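You operate a simulated robot arm through the tools that you are given. There is no shell and no other tool.

You are at the controls of a simulated robot arm. One attempt, no reset.

TASK
Park sensors 07, 08 and 09 and raise them fully.
Fine: the levers stay up.

It is judged by the outcome, as a careful person would: the job done as asked, and still so three seconds after it is handed in. It fails if anything else is knocked over, pushed out of place, dropped, spilled or broken.

THE ROBOT
A 6-joint arm with a two-finger gripper, fixed in place. Base frame: the origin is at the foot of the arm, x ahead of it, y to its left, z up. Readings come in mm, degrees, newtons and seconds.
Its first joint turns from -166.0 to 166.0 degrees. Payload 3.43 kg.
The tool frame sits at the grasp point between the pads (the TCP): z along the fingers, y along the line on which they close. The tips reach 20 mm beyond it. The gripper opens to 190 mm. The gripper's body begins 248 mm behind the TCP.
Orientation is that of the tool frame in the base frame, as [roll, pitch, yaw] about the fixed x, y, z axes, in that order (R = Rz(yaw) Ry(pitch) Rx(roll)). With the fingers straight down and closing along the base's y, the tool's x points along the base's -x, its y along +y and its z along -z.

THE INTERFACE
- The arm moves only by the tool nudge_tool. Its argument "rows" is a list of rows, each an object (a shift or turn left out is 0, a gripper value left out holds the last) with "delta_pos": the shift along the tool's x, y, z in mm, a list of three; "turn": the turn, a rotation vector about the tool's x, y, z in degrees, a list of three; "fingers": the finger opening in mm, from 0 to 190. In form: [{"delta_pos": [tx, ty, tz], "turn": [wx, wy, wz], "fingers": fingers}, ...]. A call has 1 to 20 rows; each row is the pose to reach, as a shift and turn from the pose commanded when the call began, along the tool's axes at that moment. A row lasts 0.2 s, in which the tool goes at most 50 mm and 8.6 degrees; a call with a longer step from one row to the next is refused whole, and so is a gripper value outside its range. A pose out of reach is approached as far as the arm can. The call stops where the force on the tool passes 50 N (or 10 N more than at its start, if that is more) or the arm is blocked; 0.2 s more then pass. The fingers move at their own pace (about 45 mm/s each) and stop on an object; they squeeze with about 35 N. The grip force told is the motor's: it shows also when the fingers shut on nothing. Time passes only in rows, and 0.2 s behind the last, so rows that repeat a pose let the fingers close. It gives the time, the measured TCP pose, the force on the tool (base axes), the opening and the grip force at its end, in the units of the frame above (readings bear some noise), with the torque about the TCP (base axes, N m) and any sound that the robot's microphone picked up.
- Cameras (640 x 400 px; columns grow to the right, rows downward): "scene" is fixed at [220.9, 650.3, 1620.6]; the picture's right is [-0.57, -0.82, 0.00], its down [-0.39, 0.27, -0.88] and it looks along [0.72, -0.50, -0.48] (base axes); focal length 340 px, centre (320, 200). "wrist" rides on the gripper at [70, -8, -288] in the tool frame; the picture's right is [0.12, 0.99, 0.00], its down [-0.96, 0.12, -0.25] and it looks along [-0.25, 0.03, 0.97] (tool axes); focal length 261 px, centre (320, 200). There is no depth. A picture from a camera that has moved, and an enlarged one, comes with that camera's place and axes in the base frame and with its lens.
- snapshot(camera): a new picture of that camera. The clock stands still meanwhile.
- slide_trunk(by): slides the trunk up (or, below 0, down) by that many mm; the arm rides with it, the base frame stays. It gives what a move gives, with no picture.
- zoom(camera, box): a new picture of the part [left, top, right, bottom] of that camera's present view, enlarged. The clock stands still meanwhile.
- close_job(): hands the job in; it is judged then, once.

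Places have to be worked out from the pictures, the camera data and where the tool is seen. Open the gripper and draw the arm clear of the work before you hand the job in, unless the task says otherwise.

The tools are called after "Request:" as a command line: name --argument value ..., lists and objects as JSON in quotes. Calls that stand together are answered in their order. nudge_tool: Moves the arm, as the interface text tells. Its arguments: {"type":"object","properties":{"rows":{"type":"array"}},"required":["rows"]} The other tools are called the same way: slide_trunk (by) slides the trunk up or down; snapshot (camera) takes a picture; zoom (camera, box) takes an enlarged picture of a part of a camera's view; close_job () hands the job in.

At the start:

```text
clock: 0.0
position: [576.9, -117.2, 1309.5]
tcp_rot: [-180.0, 0.0, 180.0]
wrist_force: [0.1, 0.4, 0.0]
ft_torque: [-0.05, -0.01, 0.0]
gripper_width: 190.2
grip_force: 0.1
trunk travel left (down, up): [-175.0, 65.0]
```

scene: 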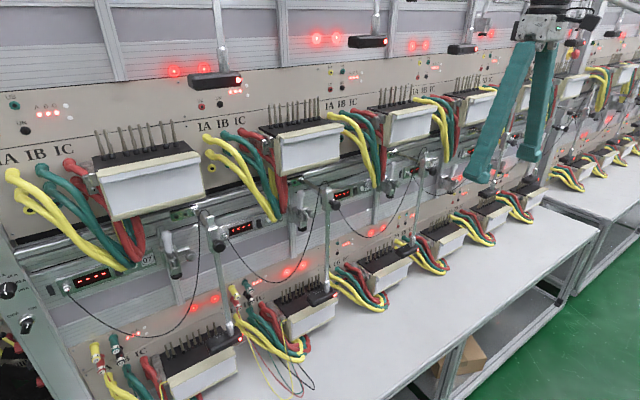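
wrist: 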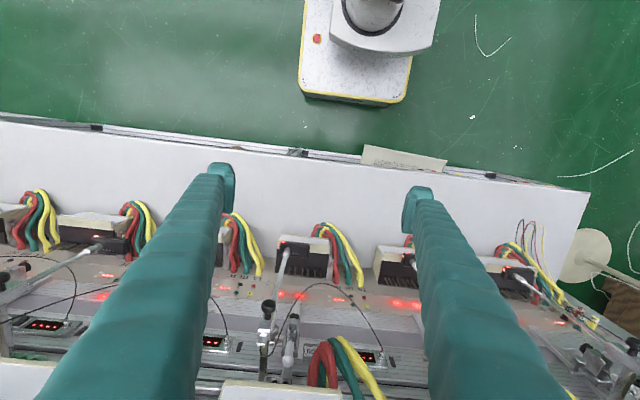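

I'll begin by looking closely at the scene to find the sensors 07, 08, 09 and their levers.

Request:
zoom --camera "scene" --box '[40, 180, 240, 305]'

Request:
zoom --camera "scene" --box '[200, 150, 360, 250]'

Request:
zoom --camera "scene" --box '[320, 120, 480, 220]'

Request:
zoom --camera "wrist" --box '[200, 220, 440, 400]'

```text
3.20 times, centred on (140, 242) of scene
camera zoom: at [220.9, 650.3, 1620.6], right [-0.57, -0.82, 0.0], down [-0.39, 0.27, -0.88], along [0.72, -0.5, -0.48], focal length 1087 px, centre (896, 64)
```

zoom: 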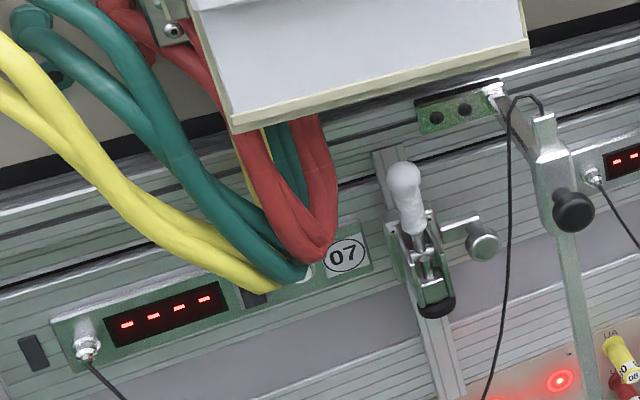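

```text
4.00 times, centred on (280, 200) of scene
camera zoom: at [220.9, 650.3, 1620.6], right [-0.57, -0.82, 0.0], down [-0.39, 0.27, -0.88], along [0.72, -0.5, -0.48], focal length 1358 px, centre (480, 200)
```

zoom: 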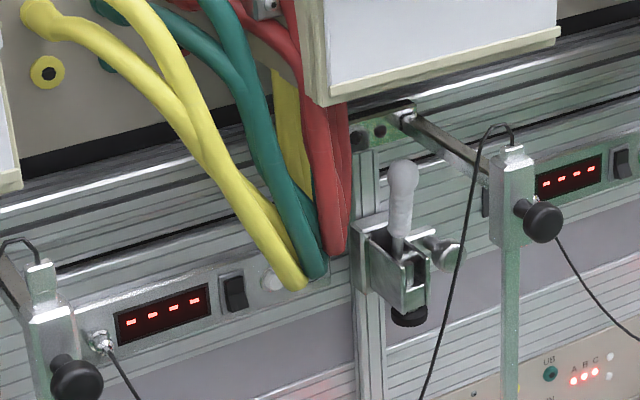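

```text
4.00 times, centred on (400, 170) of scene
camera zoom: at [220.9, 650.3, 1620.6], right [-0.57, -0.82, 0.0], down [-0.39, 0.27, -0.88], along [0.72, -0.5, -0.48], focal length 1358 px, centre (0, 320)
```

zoom: 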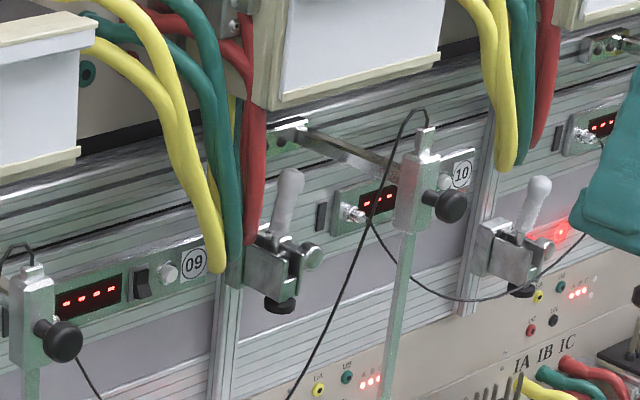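

```text
2.22 times, centred on (320, 310) of wrist
camera zoom: at [505.7, -124.1, 1598.0], right [-0.12, 0.99, 0.0], down [0.96, 0.12, 0.25], along [0.25, 0.03, -0.97], focal length 579 px, centre (320, -44)
```

zoom: 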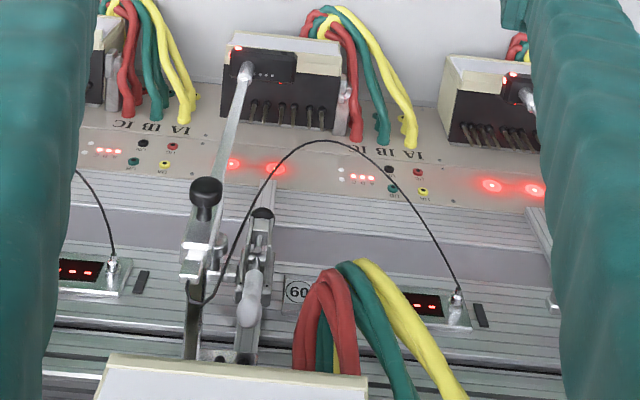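

The sensors appear to be rods with knobs, each with a head over a lower meter. I'll look at the other stations and at the lower row to understand the mechanism.

Request:
zoom --camera "wrist" --box '[0, 180, 240, 330]'

Request:
zoom --camera "wrist" --box '[440, 200, 640, 400]'

Request:
zoom --camera "scene" --box '[140, 260, 340, 400]'

Request:
zoom --camera "scene" --box '[320, 170, 480, 290]'

Request:
zoom --camera "scene" --box '[420, 40, 640, 200]'

Request:
zoom --camera "scene" --box '[160, 0, 420, 150]'

Request:
zoom --camera "scene" --box '[0, 240, 160, 400]'

```text
2.67 times, centred on (120, 255) of wrist
camera zoom: at [505.7, -124.1, 1598.0], right [-0.12, 0.99, 0.0], down [0.96, 0.12, 0.25], along [0.25, 0.03, -0.97], focal length 695 px, centre (853, 53)
```

zoom: 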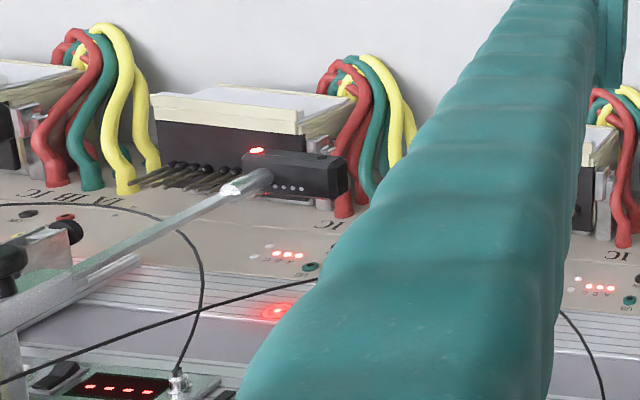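

```text
2.00 times, centred on (540, 300) of wrist
camera zoom: at [505.7, -124.1, 1598.0], right [-0.12, 0.99, 0.0], down [0.96, 0.12, 0.25], along [0.25, 0.03, -0.97], focal length 521 px, centre (-120, 0)
```

zoom: 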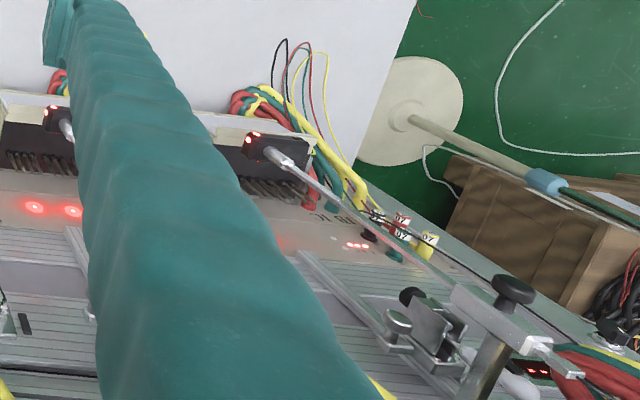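

```text
2.86 times, centred on (240, 330) of scene
camera zoom: at [220.9, 650.3, 1620.6], right [-0.57, -0.82, 0.0], down [-0.39, 0.27, -0.88], along [0.72, -0.5, -0.48], focal length 970 px, centre (549, -171)
```

zoom: 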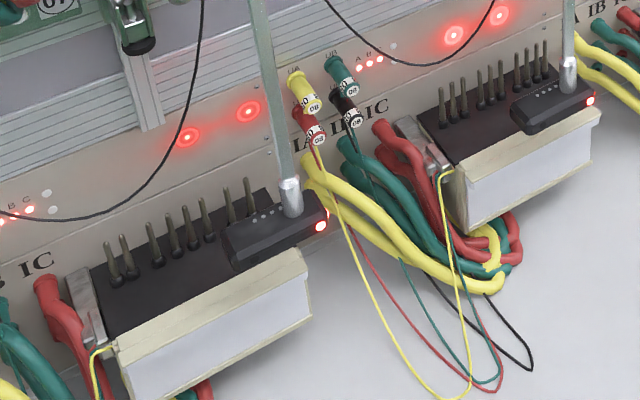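

```text
3.33 times, centred on (400, 230) of scene
camera zoom: at [220.9, 650.3, 1620.6], right [-0.57, -0.82, 0.0], down [-0.39, 0.27, -0.88], along [0.72, -0.5, -0.48], focal length 1132 px, centre (53, 100)
```

zoom: 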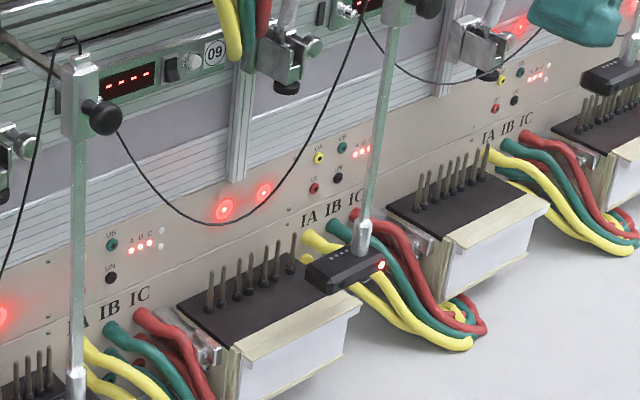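

```text
2.50 times, centred on (530, 120) of scene
camera zoom: at [220.9, 650.3, 1620.6], right [-0.57, -0.82, 0.0], down [-0.39, 0.27, -0.88], along [0.72, -0.5, -0.48], focal length 849 px, centre (-205, 400)
```

zoom: 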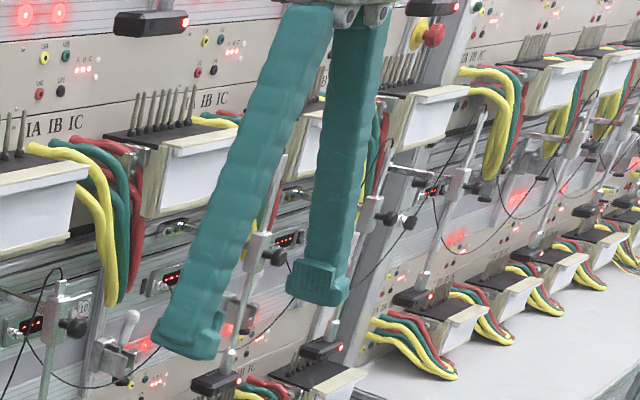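

```text
2.46 times, centred on (290, 75) of scene
camera zoom: at [220.9, 650.3, 1620.6], right [-0.57, -0.82, 0.0], down [-0.39, 0.27, -0.88], along [0.72, -0.5, -0.48], focal length 836 px, centre (394, 508)
```

zoom: 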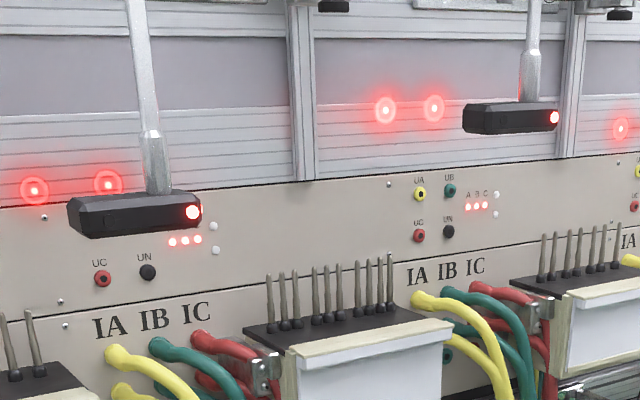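

```text
2.50 times, centred on (80, 320) of scene
camera zoom: at [220.9, 650.3, 1620.6], right [-0.57, -0.82, 0.0], down [-0.39, 0.27, -0.88], along [0.72, -0.5, -0.48], focal length 849 px, centre (920, -100)
```

zoom: 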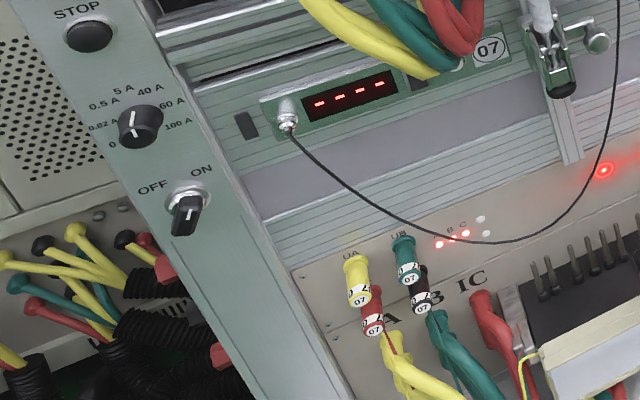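

Triangulating from both views puts knob 09 near (809, -178, 1200) and its head near (838, -155, 895). Knob 07 is near (812, 496, 1198), so the stations are about 337 mm apart. Next I'll zoom tighter on the clamps and pivots to work out the mechanism.

Request:
zoom --camera "scene" --box '[300, 170, 348, 200]'

Request:
zoom --camera "scene" --box '[180, 190, 260, 240]'

Request:
zoom --camera "scene" --box '[380, 140, 460, 190]'

Request:
zoom --camera "scene" --box '[520, 60, 640, 140]'

Request:
zoom --camera "wrist" --box '[210, 270, 330, 400]'

Request:
zoom --camera "wrist" --box '[560, 300, 640, 400]'

Request:
zoom --camera "scene" --box '[300, 0, 500, 60]'

```text
13.33 times, centred on (324, 185) of scene
camera zoom: at [220.9, 650.3, 1620.6], right [-0.57, -0.82, 0.0], down [-0.39, 0.27, -0.88], along [0.72, -0.5, -0.48], focal length 4528 px, centre (267, 400)
```

zoom: 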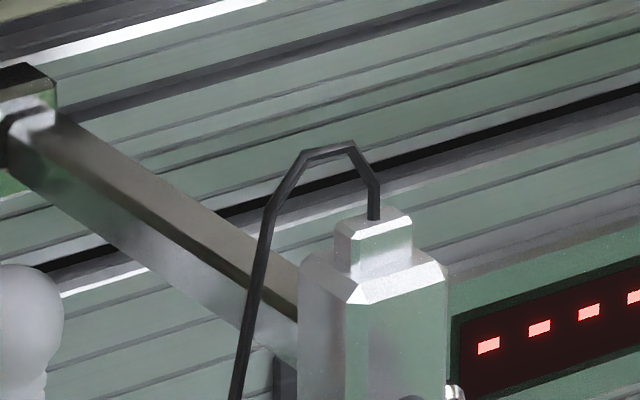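

```text
8.00 times, centred on (220, 215) of scene
camera zoom: at [220.9, 650.3, 1620.6], right [-0.57, -0.82, 0.0], down [-0.39, 0.27, -0.88], along [0.72, -0.5, -0.48], focal length 2717 px, centre (1120, 80)
```

zoom: 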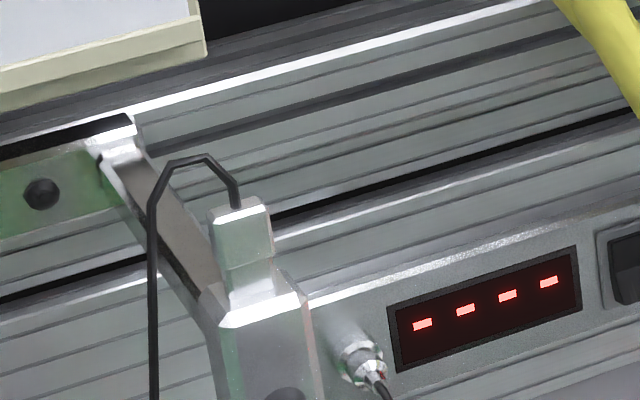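

```text
8.00 times, centred on (420, 165) of scene
camera zoom: at [220.9, 650.3, 1620.6], right [-0.57, -0.82, 0.0], down [-0.39, 0.27, -0.88], along [0.72, -0.5, -0.48], focal length 2717 px, centre (-480, 480)
```

zoom: 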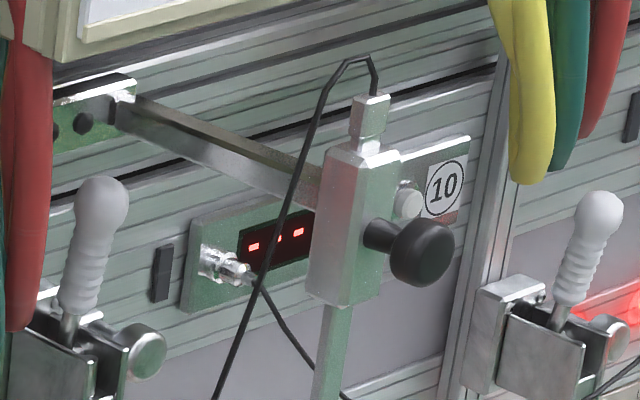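

```text
5.00 times, centred on (580, 100) of scene
camera zoom: at [220.9, 650.3, 1620.6], right [-0.57, -0.82, 0.0], down [-0.39, 0.27, -0.88], along [0.72, -0.5, -0.48], focal length 1698 px, centre (-980, 700)
```

zoom: 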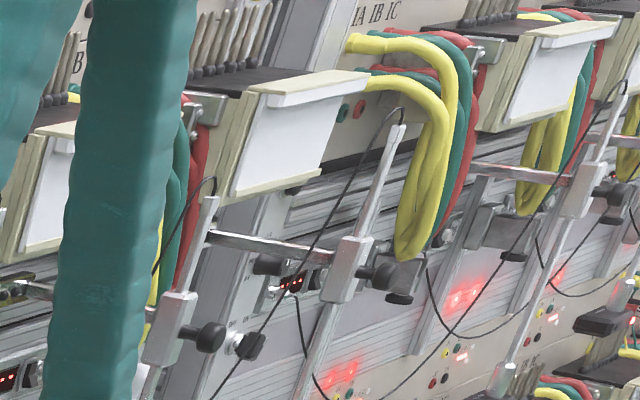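

```text
3.08 times, centred on (270, 335) of wrist
camera zoom: at [505.7, -124.1, 1598.0], right [-0.12, 0.99, 0.0], down [0.96, 0.12, 0.25], along [0.25, 0.03, -0.97], focal length 802 px, centre (474, -215)
```

zoom: 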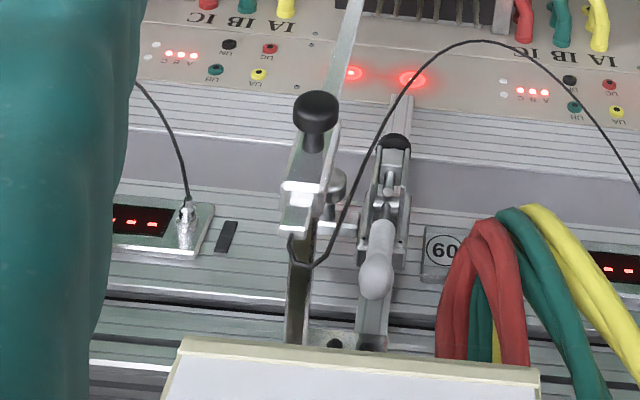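

```text
4.00 times, centred on (600, 350) of wrist
camera zoom: at [505.7, -124.1, 1598.0], right [-0.12, 0.99, 0.0], down [0.96, 0.12, 0.25], along [0.25, 0.03, -0.97], focal length 1043 px, centre (-800, -400)
```

zoom: 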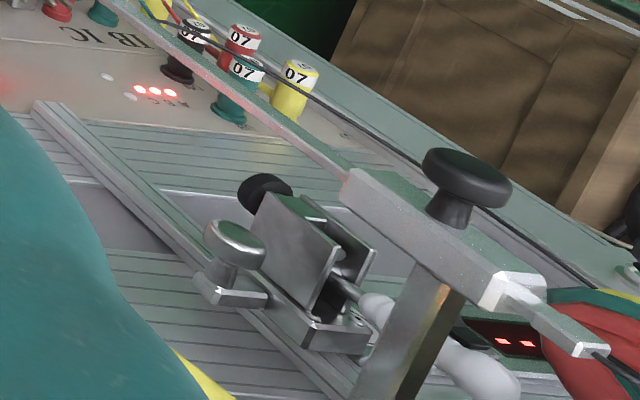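

```text
3.20 times, centred on (400, 30) of scene
camera zoom: at [220.9, 650.3, 1620.6], right [-0.57, -0.82, 0.0], down [-0.39, 0.27, -0.88], along [0.72, -0.5, -0.48], focal length 1087 px, centre (64, 744)
```

zoom: 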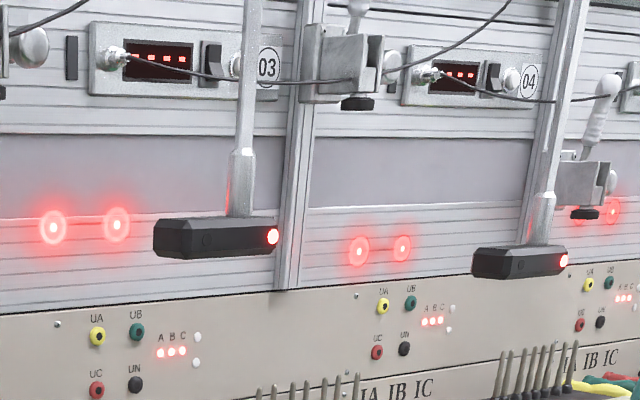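

The rods slide through clamp blocks on horizontal bars, and each bar seems to be hinged on the rail at about x=968. To get a frontal view I'll tilt the tool by 45° in free space.

Request:
nudge_tool --rows '[{"turn": [0, -8, 0]}, {"turn": [0, -16, 0]}, {"turn": [0, -24, 0]}, {"turn": [0, -32, 0]}, {"turn": [0, -40, 0]}, {"turn": [0, -45, 0]}, {"turn": [0, -45, 0]}]'

Request:
snapshot --camera "wrist"

Request:
snapshot --camera "scene"

```text
clock: 1.6
position: [577.7, -114.7, 1309.9]
tcp_rot: [180.0, 45.1, -180.0]
wrist_force: [0.2, -0.7, -0.6]
ft_torque: [0.02, -0.01, -0.01]
gripper_width: 189.8
grip_force: 0.1
trunk travel left (down, up): [-175.0, 65.0]
```

```text
taken
camera wrist: at [322.6, -123.6, 1463.5], right [-0.08, 0.99, -0.08], down [0.5, 0.12, 0.86], along [0.86, 0.03, -0.51], focal length 261 px, centre (320, 200)
```

wrist: 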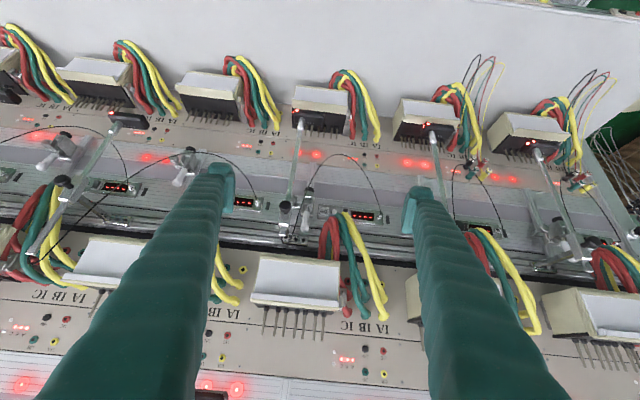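

```text
taken
```

scene: 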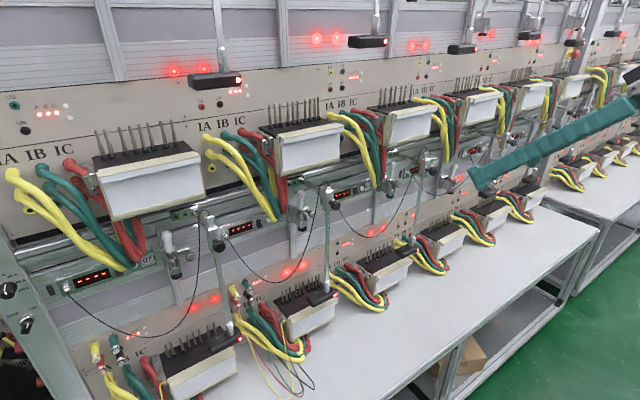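

Now I can see the row from a better angle, though upside-down. I'll zoom in on the neighbouring stations for comparison; one on the left looks different.

Request:
zoom --camera "wrist" --box '[0, 80, 240, 290]'

Request:
zoom --camera "wrist" --box '[220, 80, 420, 260]'

Request:
zoom --camera "wrist" --box '[420, 90, 640, 290]'

```text
1.90 times, centred on (120, 185) of wrist
camera zoom: at [322.6, -123.6, 1463.5], right [-0.08, 0.99, -0.08], down [0.5, 0.12, 0.86], along [0.86, 0.03, -0.51], focal length 496 px, centre (701, 229)
```

zoom: 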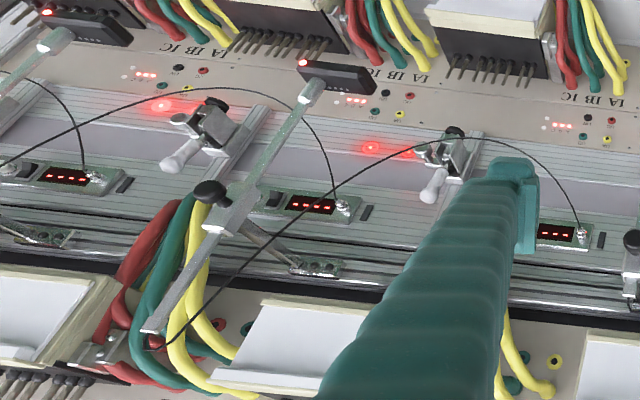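

```text
2.22 times, centred on (320, 170) of wrist
camera zoom: at [322.6, -123.6, 1463.5], right [-0.08, 0.99, -0.08], down [0.5, 0.12, 0.86], along [0.86, 0.03, -0.51], focal length 579 px, centre (320, 267)
```

zoom: 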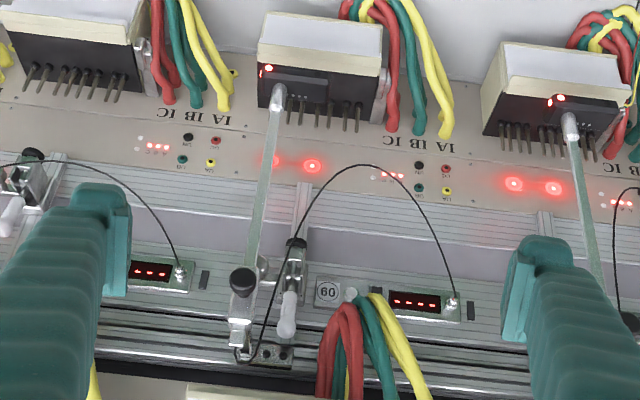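

```text
2.00 times, centred on (530, 190) of wrist
camera zoom: at [322.6, -123.6, 1463.5], right [-0.08, 0.99, -0.08], down [0.5, 0.12, 0.86], along [0.86, 0.03, -0.51], focal length 521 px, centre (-100, 220)
```

zoom: 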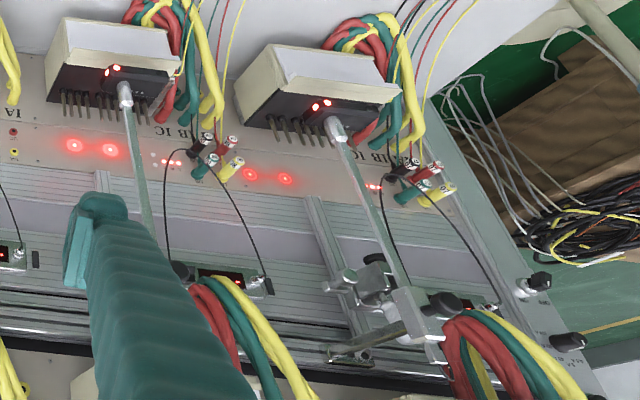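

Sensor 10 looks like an example of the parked and raised state: its rod sits high in the clamp and its carriage appears to be slid along the rail towards -y. I'll move across and look at it head-on to confirm.

Request:
nudge_tool --rows '[{"delta_pos": [5, -40, -5], "turn": [0, -4, 0]}, {"delta_pos": [10, -80, -10], "turn": [0, -8, 0]}, {"delta_pos": [15, -120, -15], "turn": [0, -12, 0]}, {"delta_pos": [20, -160, -20], "turn": [0, -16, 0]}, {"delta_pos": [25, -200, -25], "turn": [0, -20, 0]}, {"delta_pos": [30, -240, -30], "turn": [0, -24, 0]}, {"delta_pos": [35, -280, -35], "turn": [0, -28, 0]}, {"delta_pos": [40, -320, -40], "turn": [0, -30, 0]}, {"delta_pos": [45, -360, -45], "turn": [0, -30, 0]}, {"delta_pos": [45, -360, -45], "turn": [0, -30, 0]}]'

Request:
snapshot --camera "wrist"

```text
clock: 2.2
position: [598.3, -20.7, 1307.8]
tcp_rot: [179.8, 52.0, -161.9]
wrist_force: [-0.3, -0.4, 0.1]
ft_torque: [0.01, 0.0, -0.02]
gripper_width: 190.0
grip_force: 0.1
trunk travel left (down, up): [-175.0, 65.0]
stopped in row 2: the arm was blocked; the commanded pose is now the measured one
```

```text
taken
camera wrist: at [342.8, -111.9, 1430.8], right [-0.38, 0.92, -0.09], down [0.34, 0.23, 0.91], along [0.86, 0.31, -0.4], focal length 261 px, centre (320, 200)
```

wrist: 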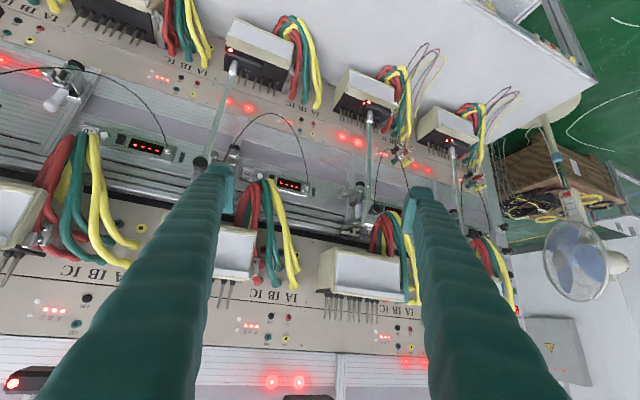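

The arm hit a wrist singularity while tilting with a sideways move, but nothing was touched. I'll back out to a steeper tool angle first, then redo the tilt with the arm in its own vertical plane (y = 0).

Request:
nudge_tool --rows '[{"turn": [0, 6, 0]}, {"turn": [0, 12, 0]}, {"turn": [0, 18, 0]}, {"turn": [0, 24, 0]}, {"turn": [0, 30, 0]}, {"turn": [0, 30, 0]}]'

```text
clock: 3.6
position: [596.8, -25.6, 1307.4]
tcp_rot: [-180.0, 21.9, -162.7]
wrist_force: [-0.1, 0.1, -0.2]
ft_torque: [0.04, 0.05, 0.01]
gripper_width: 190.0
grip_force: 0.1
trunk travel left (down, up): [-175.0, 65.0]
```

The tool is steep again (about 22° of pitch). Now I'll align its yaw with the base x axis and bring the TCP to y ≈ 0.

Request:
nudge_tool --rows '[{"delta_pos": [11, 13, -5], "turn": [2.15, 0, 5.35]}, {"delta_pos": [23, 26, -9], "turn": [4.3, 0, 10.7]}, {"delta_pos": [34.5, 38.8, -13.9], "turn": [6.45, 0, 16.05]}, {"delta_pos": [34.5, 38.8, -13.9], "turn": [6.45, 0, 16.05]}]'

```text
clock: 4.6
position: [548.8, -1.2, 1307.3]
tcp_rot: [179.8, 22.0, -179.9]
wrist_force: [-0.9, 0.2, 0.3]
ft_torque: [-0.01, -0.04, -0.02]
gripper_width: 190.1
grip_force: 0.1
trunk travel left (down, up): [-175.0, 65.0]
```

Everything is in plane now, so I'll pitch the tool up to about 75° in small steps, moving slightly forward.

Request:
nudge_tool --rows '[{"delta_pos": [-6, 0, 2.4], "turn": [0, -6, 0]}, {"delta_pos": [-12, 0, 5], "turn": [0, -12, 0]}, {"delta_pos": [-18, 0, 7.3], "turn": [0, -18, 0]}, {"delta_pos": [-24, 0, 9.7], "turn": [0, -24, 0]}, {"delta_pos": [-30, 0, 12.1], "turn": [0, -30, 0]}, {"delta_pos": [-36, 0, 14.5], "turn": [0, -36, 0]}, {"delta_pos": [-42, 0, 17], "turn": [0, -42, 0]}, {"delta_pos": [-48, 0, 19.4], "turn": [0, -48, 0]}, {"delta_pos": [-54, 0, 21.8], "turn": [0, -53, 0]}, {"delta_pos": [-54, 0, 21.8], "turn": [0, -53, 0]}]'

Request:
snapshot --camera "wrist"

```text
clock: 6.8
position: [608.8, -1.0, 1307.1]
tcp_rot: [179.8, 75.0, -180.0]
wrist_force: [-0.4, 0.1, -0.2]
ft_torque: [0.02, -0.03, 0.01]
gripper_width: 189.7
grip_force: 0.1
trunk travel left (down, up): [-175.0, 65.0]
```

```text
taken
camera wrist: at [311.4, -9.8, 1314.3], right [-0.03, 0.99, -0.11], down [0.01, 0.11, 0.99], along [1.0, 0.03, -0.01], focal length 261 px, centre (320, 200)
```

wrist: 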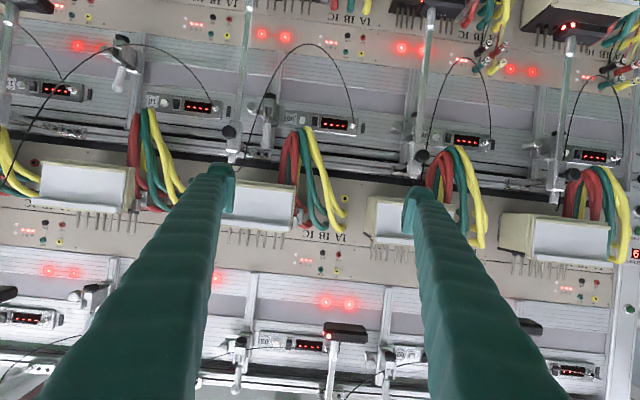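

The arm crossed cleanly and I now have a level, upside-down frontal view (image down is +z, right is +y). I'll zoom in on the stations.

Request:
zoom --camera "wrist" --box '[0, 20, 240, 200]'

Request:
zoom --camera "wrist" --box '[210, 0, 430, 180]'

Request:
zoom --camera "wrist" --box '[410, 0, 640, 200]'

Request:
zoom --camera "wrist" --box '[200, 290, 460, 400]'

```text
2.22 times, centred on (120, 110) of wrist
camera zoom: at [311.4, -9.8, 1314.3], right [-0.03, 0.99, -0.11], down [0.01, 0.11, 0.99], along [1.0, 0.03, -0.01], focal length 579 px, centre (764, 400)
```

zoom: 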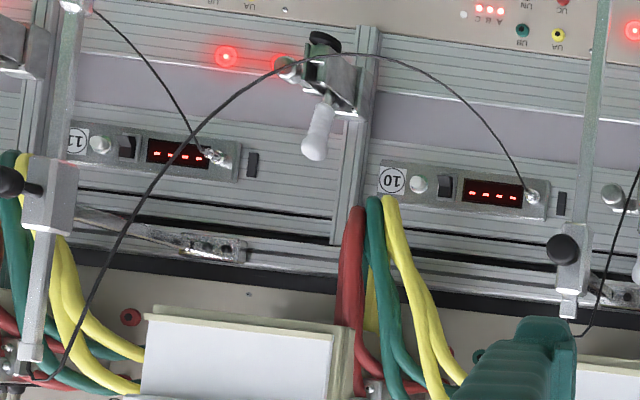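

```text
2.22 times, centred on (320, 90) of wrist
camera zoom: at [311.4, -9.8, 1314.3], right [-0.03, 0.99, -0.11], down [0.01, 0.11, 0.99], along [1.0, 0.03, -0.01], focal length 579 px, centre (320, 444)
```

zoom: 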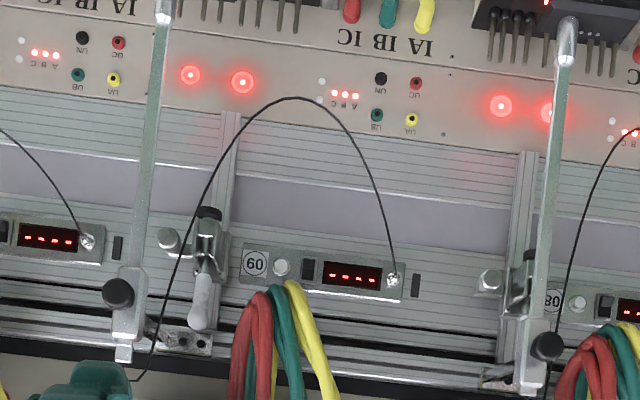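

```text
2.00 times, centred on (525, 100) of wrist
camera zoom: at [311.4, -9.8, 1314.3], right [-0.03, 0.99, -0.11], down [0.01, 0.11, 0.99], along [1.0, 0.03, -0.01], focal length 521 px, centre (-90, 400)
```

zoom: 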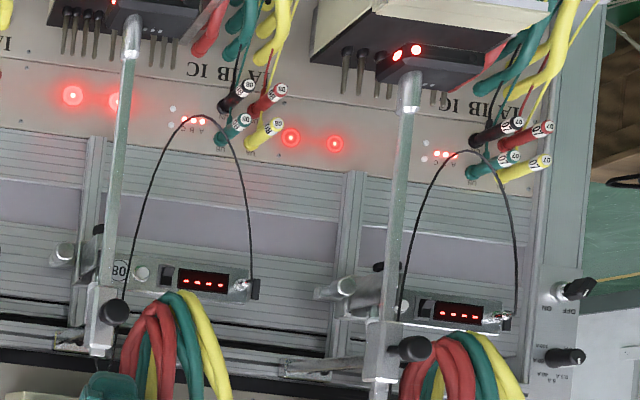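

```text
2.46 times, centred on (330, 345) of wrist
camera zoom: at [311.4, -9.8, 1314.3], right [-0.03, 0.99, -0.11], down [0.01, 0.11, 0.99], along [1.0, 0.03, -0.01], focal length 642 px, centre (295, -157)
```

zoom: 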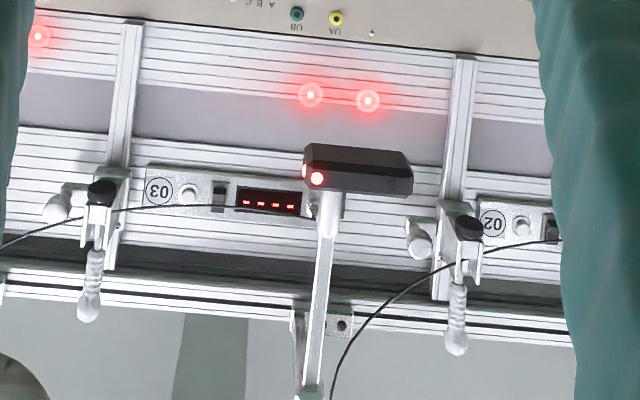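

The key finding: the bars all stay perpendicular to the panel. Sensor 10's carriage is at y≈-635, against -530 if it stood like 09. Upper sensor 02 is at y≈71. Both fit a parked slot one 350 mm station pitch apart, so parking seems to mean sliding along the rail towards -y. I'll zoom in strongly on these to look for stops or marks.

Request:
zoom --camera "wrist" --box '[0, 85, 120, 165]'

Request:
zoom --camera "wrist" --box '[205, 100, 305, 165]'

Request:
zoom --camera "wrist" --box '[395, 110, 495, 195]'

Request:
zoom --camera "wrist" --box '[515, 130, 615, 215]'

Request:
zoom --camera "wrist" --box '[270, 330, 390, 400]'

```text
5.00 times, centred on (60, 125) of wrist
camera zoom: at [311.4, -9.8, 1314.3], right [-0.03, 0.99, -0.11], down [0.01, 0.11, 0.99], along [1.0, 0.03, -0.01], focal length 1303 px, centre (1620, 575)
```

zoom: 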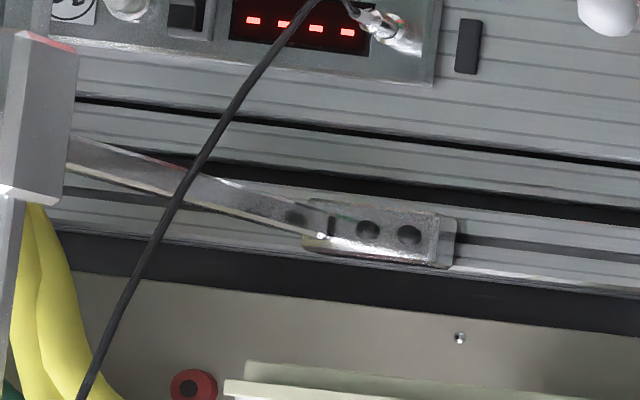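

```text
6.15 times, centred on (255, 132) of wrist
camera zoom: at [311.4, -9.8, 1314.3], right [-0.03, 0.99, -0.11], down [0.01, 0.11, 0.99], along [1.0, 0.03, -0.01], focal length 1604 px, centre (720, 615)
```

zoom: 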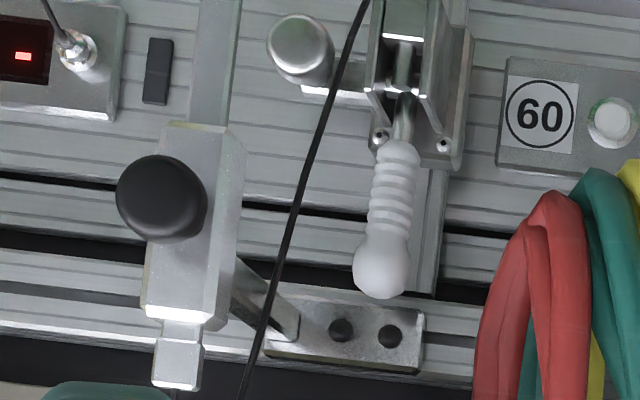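

```text
4.71 times, centred on (445, 152) of wrist
camera zoom: at [311.4, -9.8, 1314.3], right [-0.03, 0.99, -0.11], down [0.01, 0.11, 0.99], along [1.0, 0.03, -0.01], focal length 1227 px, centre (-268, 424)
```

zoom: 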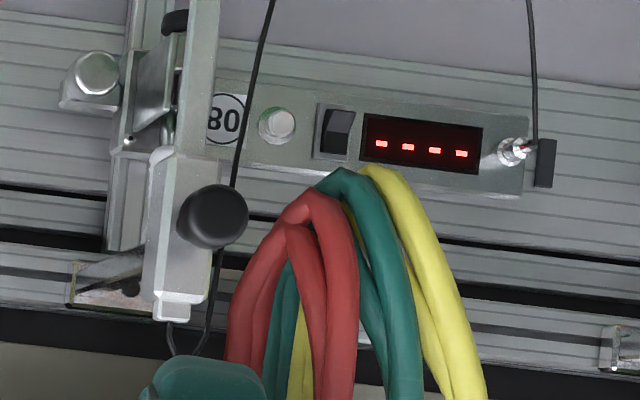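

```text
4.71 times, centred on (565, 172) of wrist
camera zoom: at [311.4, -9.8, 1314.3], right [-0.03, 0.99, -0.11], down [0.01, 0.11, 0.99], along [1.0, 0.03, -0.01], focal length 1227 px, centre (-833, 329)
```

zoom: 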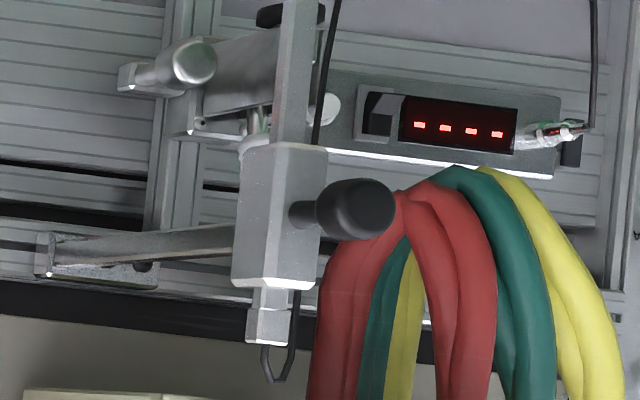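

```text
5.33 times, centred on (330, 365) of wrist
camera zoom: at [311.4, -9.8, 1314.3], right [-0.03, 0.99, -0.11], down [0.01, 0.11, 0.99], along [1.0, 0.03, -0.01], focal length 1390 px, centre (267, -680)
```

zoom: 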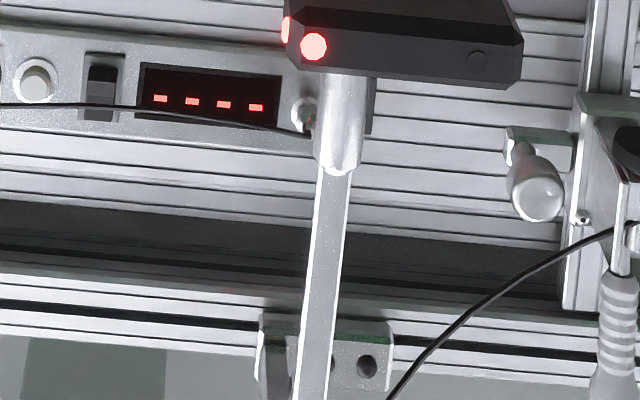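

The mount blocks span y≈-186..-123 for 09, 185..248 for 08 and 483..546 for 07. Parked sensors 02 (59..122) and 10 (≈-645..-581) sit at slots 350 mm apart. That makes the parked slots about 59 for 08, -291 for 09 and 409 for 07, all towards -y. Next I'll lower the tool in front of rod 09, well back from the bench.

Request:
nudge_tool --rows '[{"delta_pos": [28.6, 0, 11.8]}, {"delta_pos": [57.2, 0, 23.6]}, {"delta_pos": [85.9, 0, 35.4]}, {"delta_pos": [114.5, 0, 47.2]}, {"delta_pos": [143.1, 0, 59]}, {"delta_pos": [171.7, 0, 70.9]}, {"delta_pos": [200.3, 0, 82.7]}, {"delta_pos": [229, 0, 94.5]}, {"delta_pos": [257.6, 0, 106.3]}, {"delta_pos": [286.2, 0, 118.1]}, {"delta_pos": [286.2, 0, 118.1]}]'

```text
clock: 9.2
position: [699.4, -2.8, 1104.2]
tcp_rot: [179.7, 74.6, -179.9]
wrist_force: [0.4, 0.4, 0.2]
ft_torque: [0.0, 0.03, 0.01]
gripper_width: 190.3
grip_force: 0.1
out of reach, approached as far as the arm can: row 3, 6, 7, 8, 9, 10, 11
trunk travel left (down, up): [-175.0, 65.0]
```

At this shoulder height, a low horizontal pose is out of reach. The trunk has 175 mm of downward travel and the space below the tool is clear, so I'll lower it by 150 mm.

Request:
slide_trunk --by -150

Request:
snapshot --camera "wrist"

Request:
snapshot --camera "scene"

```text
clock: 10.9
position: [698.7, -3.6, 955.1]
tcp_rot: [179.7, 74.6, 179.9]
wrist_force: [0.0, -0.7, 0.2]
ft_torque: [0.02, 0.0, 0.01]
gripper_width: 189.7
grip_force: 0.0
trunk travel left (down, up): [-25.0, 215.0]
```

```text
taken
camera wrist: at [400.6, -11.9, 964.5], right [-0.03, 0.99, -0.11], down [0.02, 0.11, 0.99], along [1.0, 0.03, -0.02], focal length 261 px, centre (320, 200)
```

wrist: 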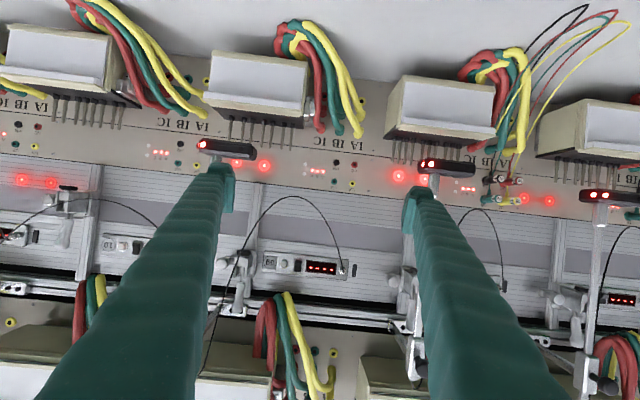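

```text
taken
```

scene: 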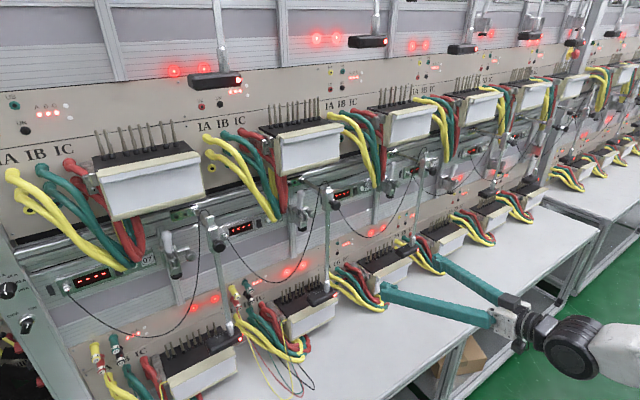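

The trunk is down and the pose is held. I'll now go sideways to y≈-176 (rod 09) and z≈1010 in slow steps, staying back at x≈699 and narrowing the fingers.

Request:
nudge_tool --rows '[{"delta_pos": [-5, -17, -1.5], "fingers": 80}, {"delta_pos": [-10, -34, -3]}, {"delta_pos": [-16, -52, -4.4]}, {"delta_pos": [-21, -69, -5.8]}, {"delta_pos": [-27, -86, -7.3]}, {"delta_pos": [-32, -104, -8.8]}, {"delta_pos": [-37, -121, -10.2]}, {"delta_pos": [-42, -138, -11.7]}, {"delta_pos": [-48, -156, -13.1]}, {"delta_pos": [-53, -173, -14.6]}, {"delta_pos": [-53, -173, -14.6]}]'

Request:
snapshot --camera "wrist"

Request:
snapshot --camera "scene"

```text
clock: 13.3
position: [704.0, -176.2, 1001.6]
tcp_rot: [178.0, 73.9, 178.4]
wrist_force: [0.2, 0.2, -0.5]
ft_torque: [-0.01, 0.01, 0.03]
gripper_width: 80.2
grip_force: 0.1
trunk travel left (down, up): [-25.0, 215.0]
```

```text
taken
camera wrist: at [406.9, -186.3, 1013.3], right [-0.04, 0.99, -0.1], down [0.03, 0.11, 0.99], along [1.0, 0.04, -0.03], focal length 261 px, centre (320, 200)
```

wrist: 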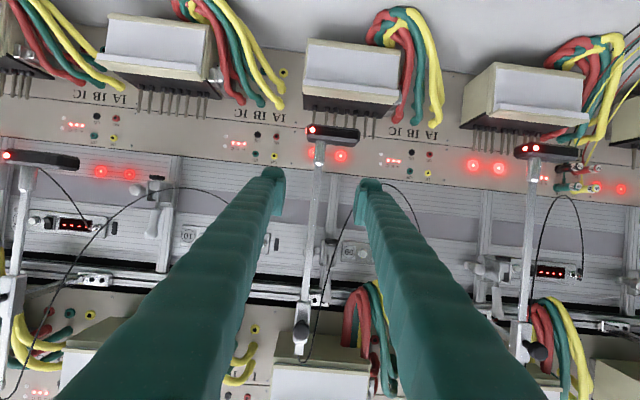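

```text
taken
```

scene: 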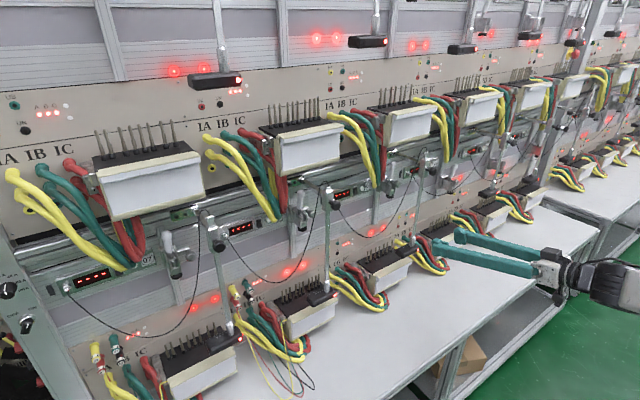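

Rod 09 sits centred between the open fingers: rod y≈-176, x≈838, TCP y = -176. I'll advance straight along +x at z≈1000 so that the pads straddle the rod.

Request:
nudge_tool --rows '[{"delta_pos": [-5.5, 0, 19.2]}, {"delta_pos": [-11, -0.2, 38.4]}, {"delta_pos": [-16.6, -0.3, 57.6]}, {"delta_pos": [-22.2, -0.4, 76.9]}, {"delta_pos": [-27.7, -0.5, 96]}, {"delta_pos": [-32, -0.6, 111]}, {"delta_pos": [-36.6, -0.7, 126.8]}, {"delta_pos": [-36.6, -0.7, 126.8]}]'

Request:
snapshot --camera "wrist"

Request:
zoom --camera "scene" --box '[360, 180, 500, 270]'

```text
clock: 15.2
position: [831.4, -175.9, 1012.0]
tcp_rot: [179.7, 74.5, 179.9]
wrist_force: [-0.3, 0.4, 0.6]
ft_torque: [0.03, 0.0, 0.02]
gripper_width: 80.3
grip_force: 0.2
trunk travel left (down, up): [-25.0, 215.0]
```

```text
taken
camera wrist: at [533.5, -184.7, 1020.8], right [-0.03, 0.99, -0.11], down [0.02, 0.11, 0.99], along [1.0, 0.03, -0.02], focal length 261 px, centre (320, 200)
```

wrist: 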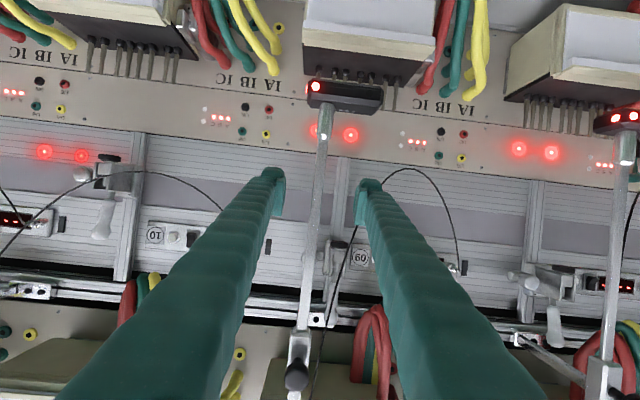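

```text
4.44 times, centred on (430, 225) of scene
camera zoom: at [220.9, 650.3, 1620.6], right [-0.57, -0.82, 0.0], down [-0.39, 0.27, -0.88], along [0.72, -0.5, -0.48], focal length 1509 px, centre (-169, 89)
```

zoom: 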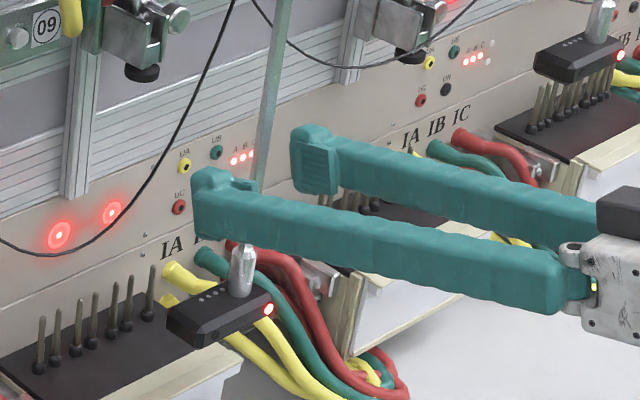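

The fingers straddle the rod well above the head. I'll close on it.

Request:
nudge_tool --rows '[{"fingers": 0}, {"fingers": 0}, {"fingers": 0}, {"fingers": 0}, {"fingers": 0}, {"fingers": 0}]'

Request:
snapshot --camera "wrist"

```text
clock: 16.6
position: [831.8, -174.6, 1011.9]
tcp_rot: [179.8, 74.6, 179.8]
wrist_force: [1.5, -3.1, -0.9]
ft_torque: [0.06, 0.03, -0.07]
gripper_width: 8.2
grip_force: 42.6
trunk travel left (down, up): [-25.0, 215.0]
```

```text
taken
camera wrist: at [533.3, -185.0, 1020.6], right [-0.03, 0.99, -0.11], down [0.02, 0.11, 0.99], along [1.0, 0.03, -0.02], focal length 261 px, centre (320, 200)
```

wrist: 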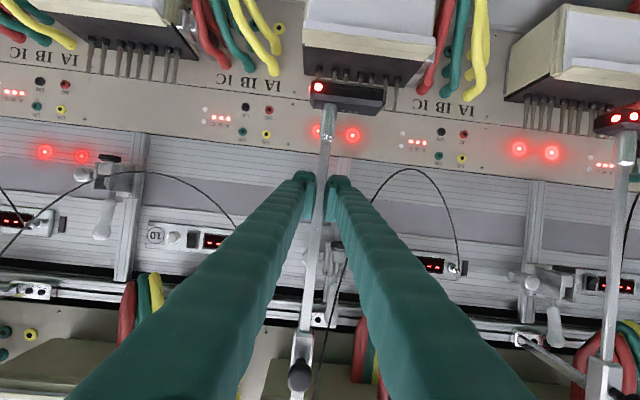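

I have a firm grip on the rod (8.2 mm wide). I'll test a small vertical lift of 15 mm and read the force.

Request:
nudge_tool --rows '[{"delta_pos": [-4.8, 0, -1.3]}, {"delta_pos": [-9.6, 0, -2.7]}, {"delta_pos": [-14.5, 0, -4]}, {"delta_pos": [-14.5, 0, -4]}]'

Request:
zoom --camera "wrist" --box '[220, 60, 420, 400]'

```text
clock: 17.6
position: [830.2, -175.3, 1025.5]
tcp_rot: [179.8, 74.6, -180.0]
wrist_force: [15.8, 2.6, -6.0]
ft_torque: [-0.01, 0.27, -0.01]
gripper_width: 8.1
grip_force: 42.0
trunk travel left (down, up): [-25.0, 215.0]
```

```text
1.18 times, centred on (320, 230) of wrist
camera zoom: at [532.3, -184.6, 1035.3], right [-0.04, 0.99, -0.11], down [0.02, 0.11, 0.99], along [1.0, 0.03, -0.02], focal length 307 px, centre (320, 165)
```

zoom: 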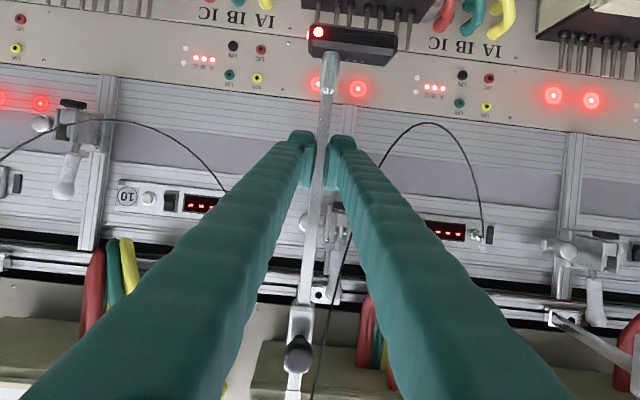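

The lift force is only about 6 N, so the rod seems to slide freely with some friction. I'll check in the scene view that the rod moved through its clamp.

Request:
zoom --camera "scene" --box '[380, 140, 460, 190]'

Request:
zoom --camera "scene" --box '[360, 180, 500, 270]'

```text
8.00 times, centred on (420, 165) of scene
camera zoom: at [220.9, 650.3, 1620.6], right [-0.57, -0.82, 0.0], down [-0.39, 0.27, -0.88], along [0.72, -0.5, -0.48], focal length 2717 px, centre (-480, 480)
```

zoom: 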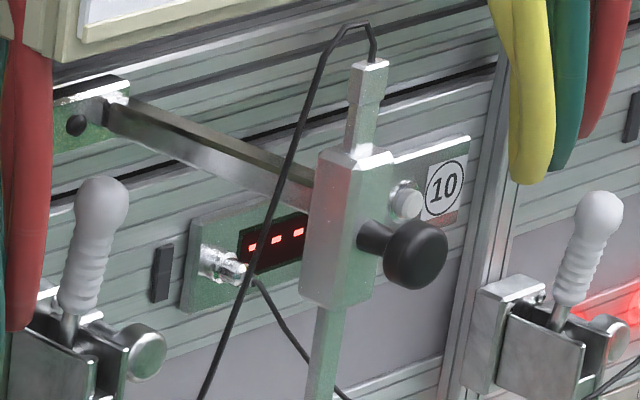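

```text
4.44 times, centred on (430, 225) of scene
camera zoom: at [220.9, 650.3, 1620.6], right [-0.57, -0.82, 0.0], down [-0.39, 0.27, -0.88], along [0.72, -0.5, -0.48], focal length 1509 px, centre (-169, 89)
```

zoom: 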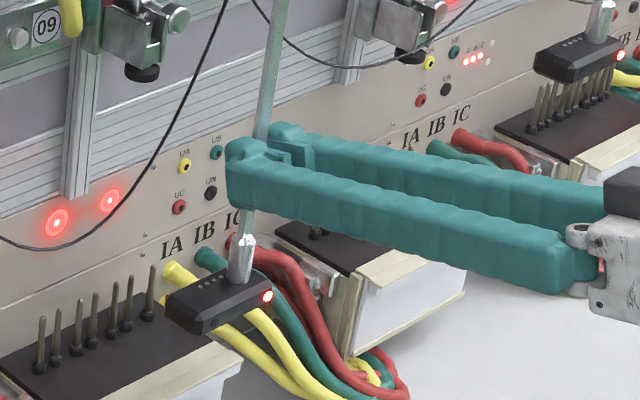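

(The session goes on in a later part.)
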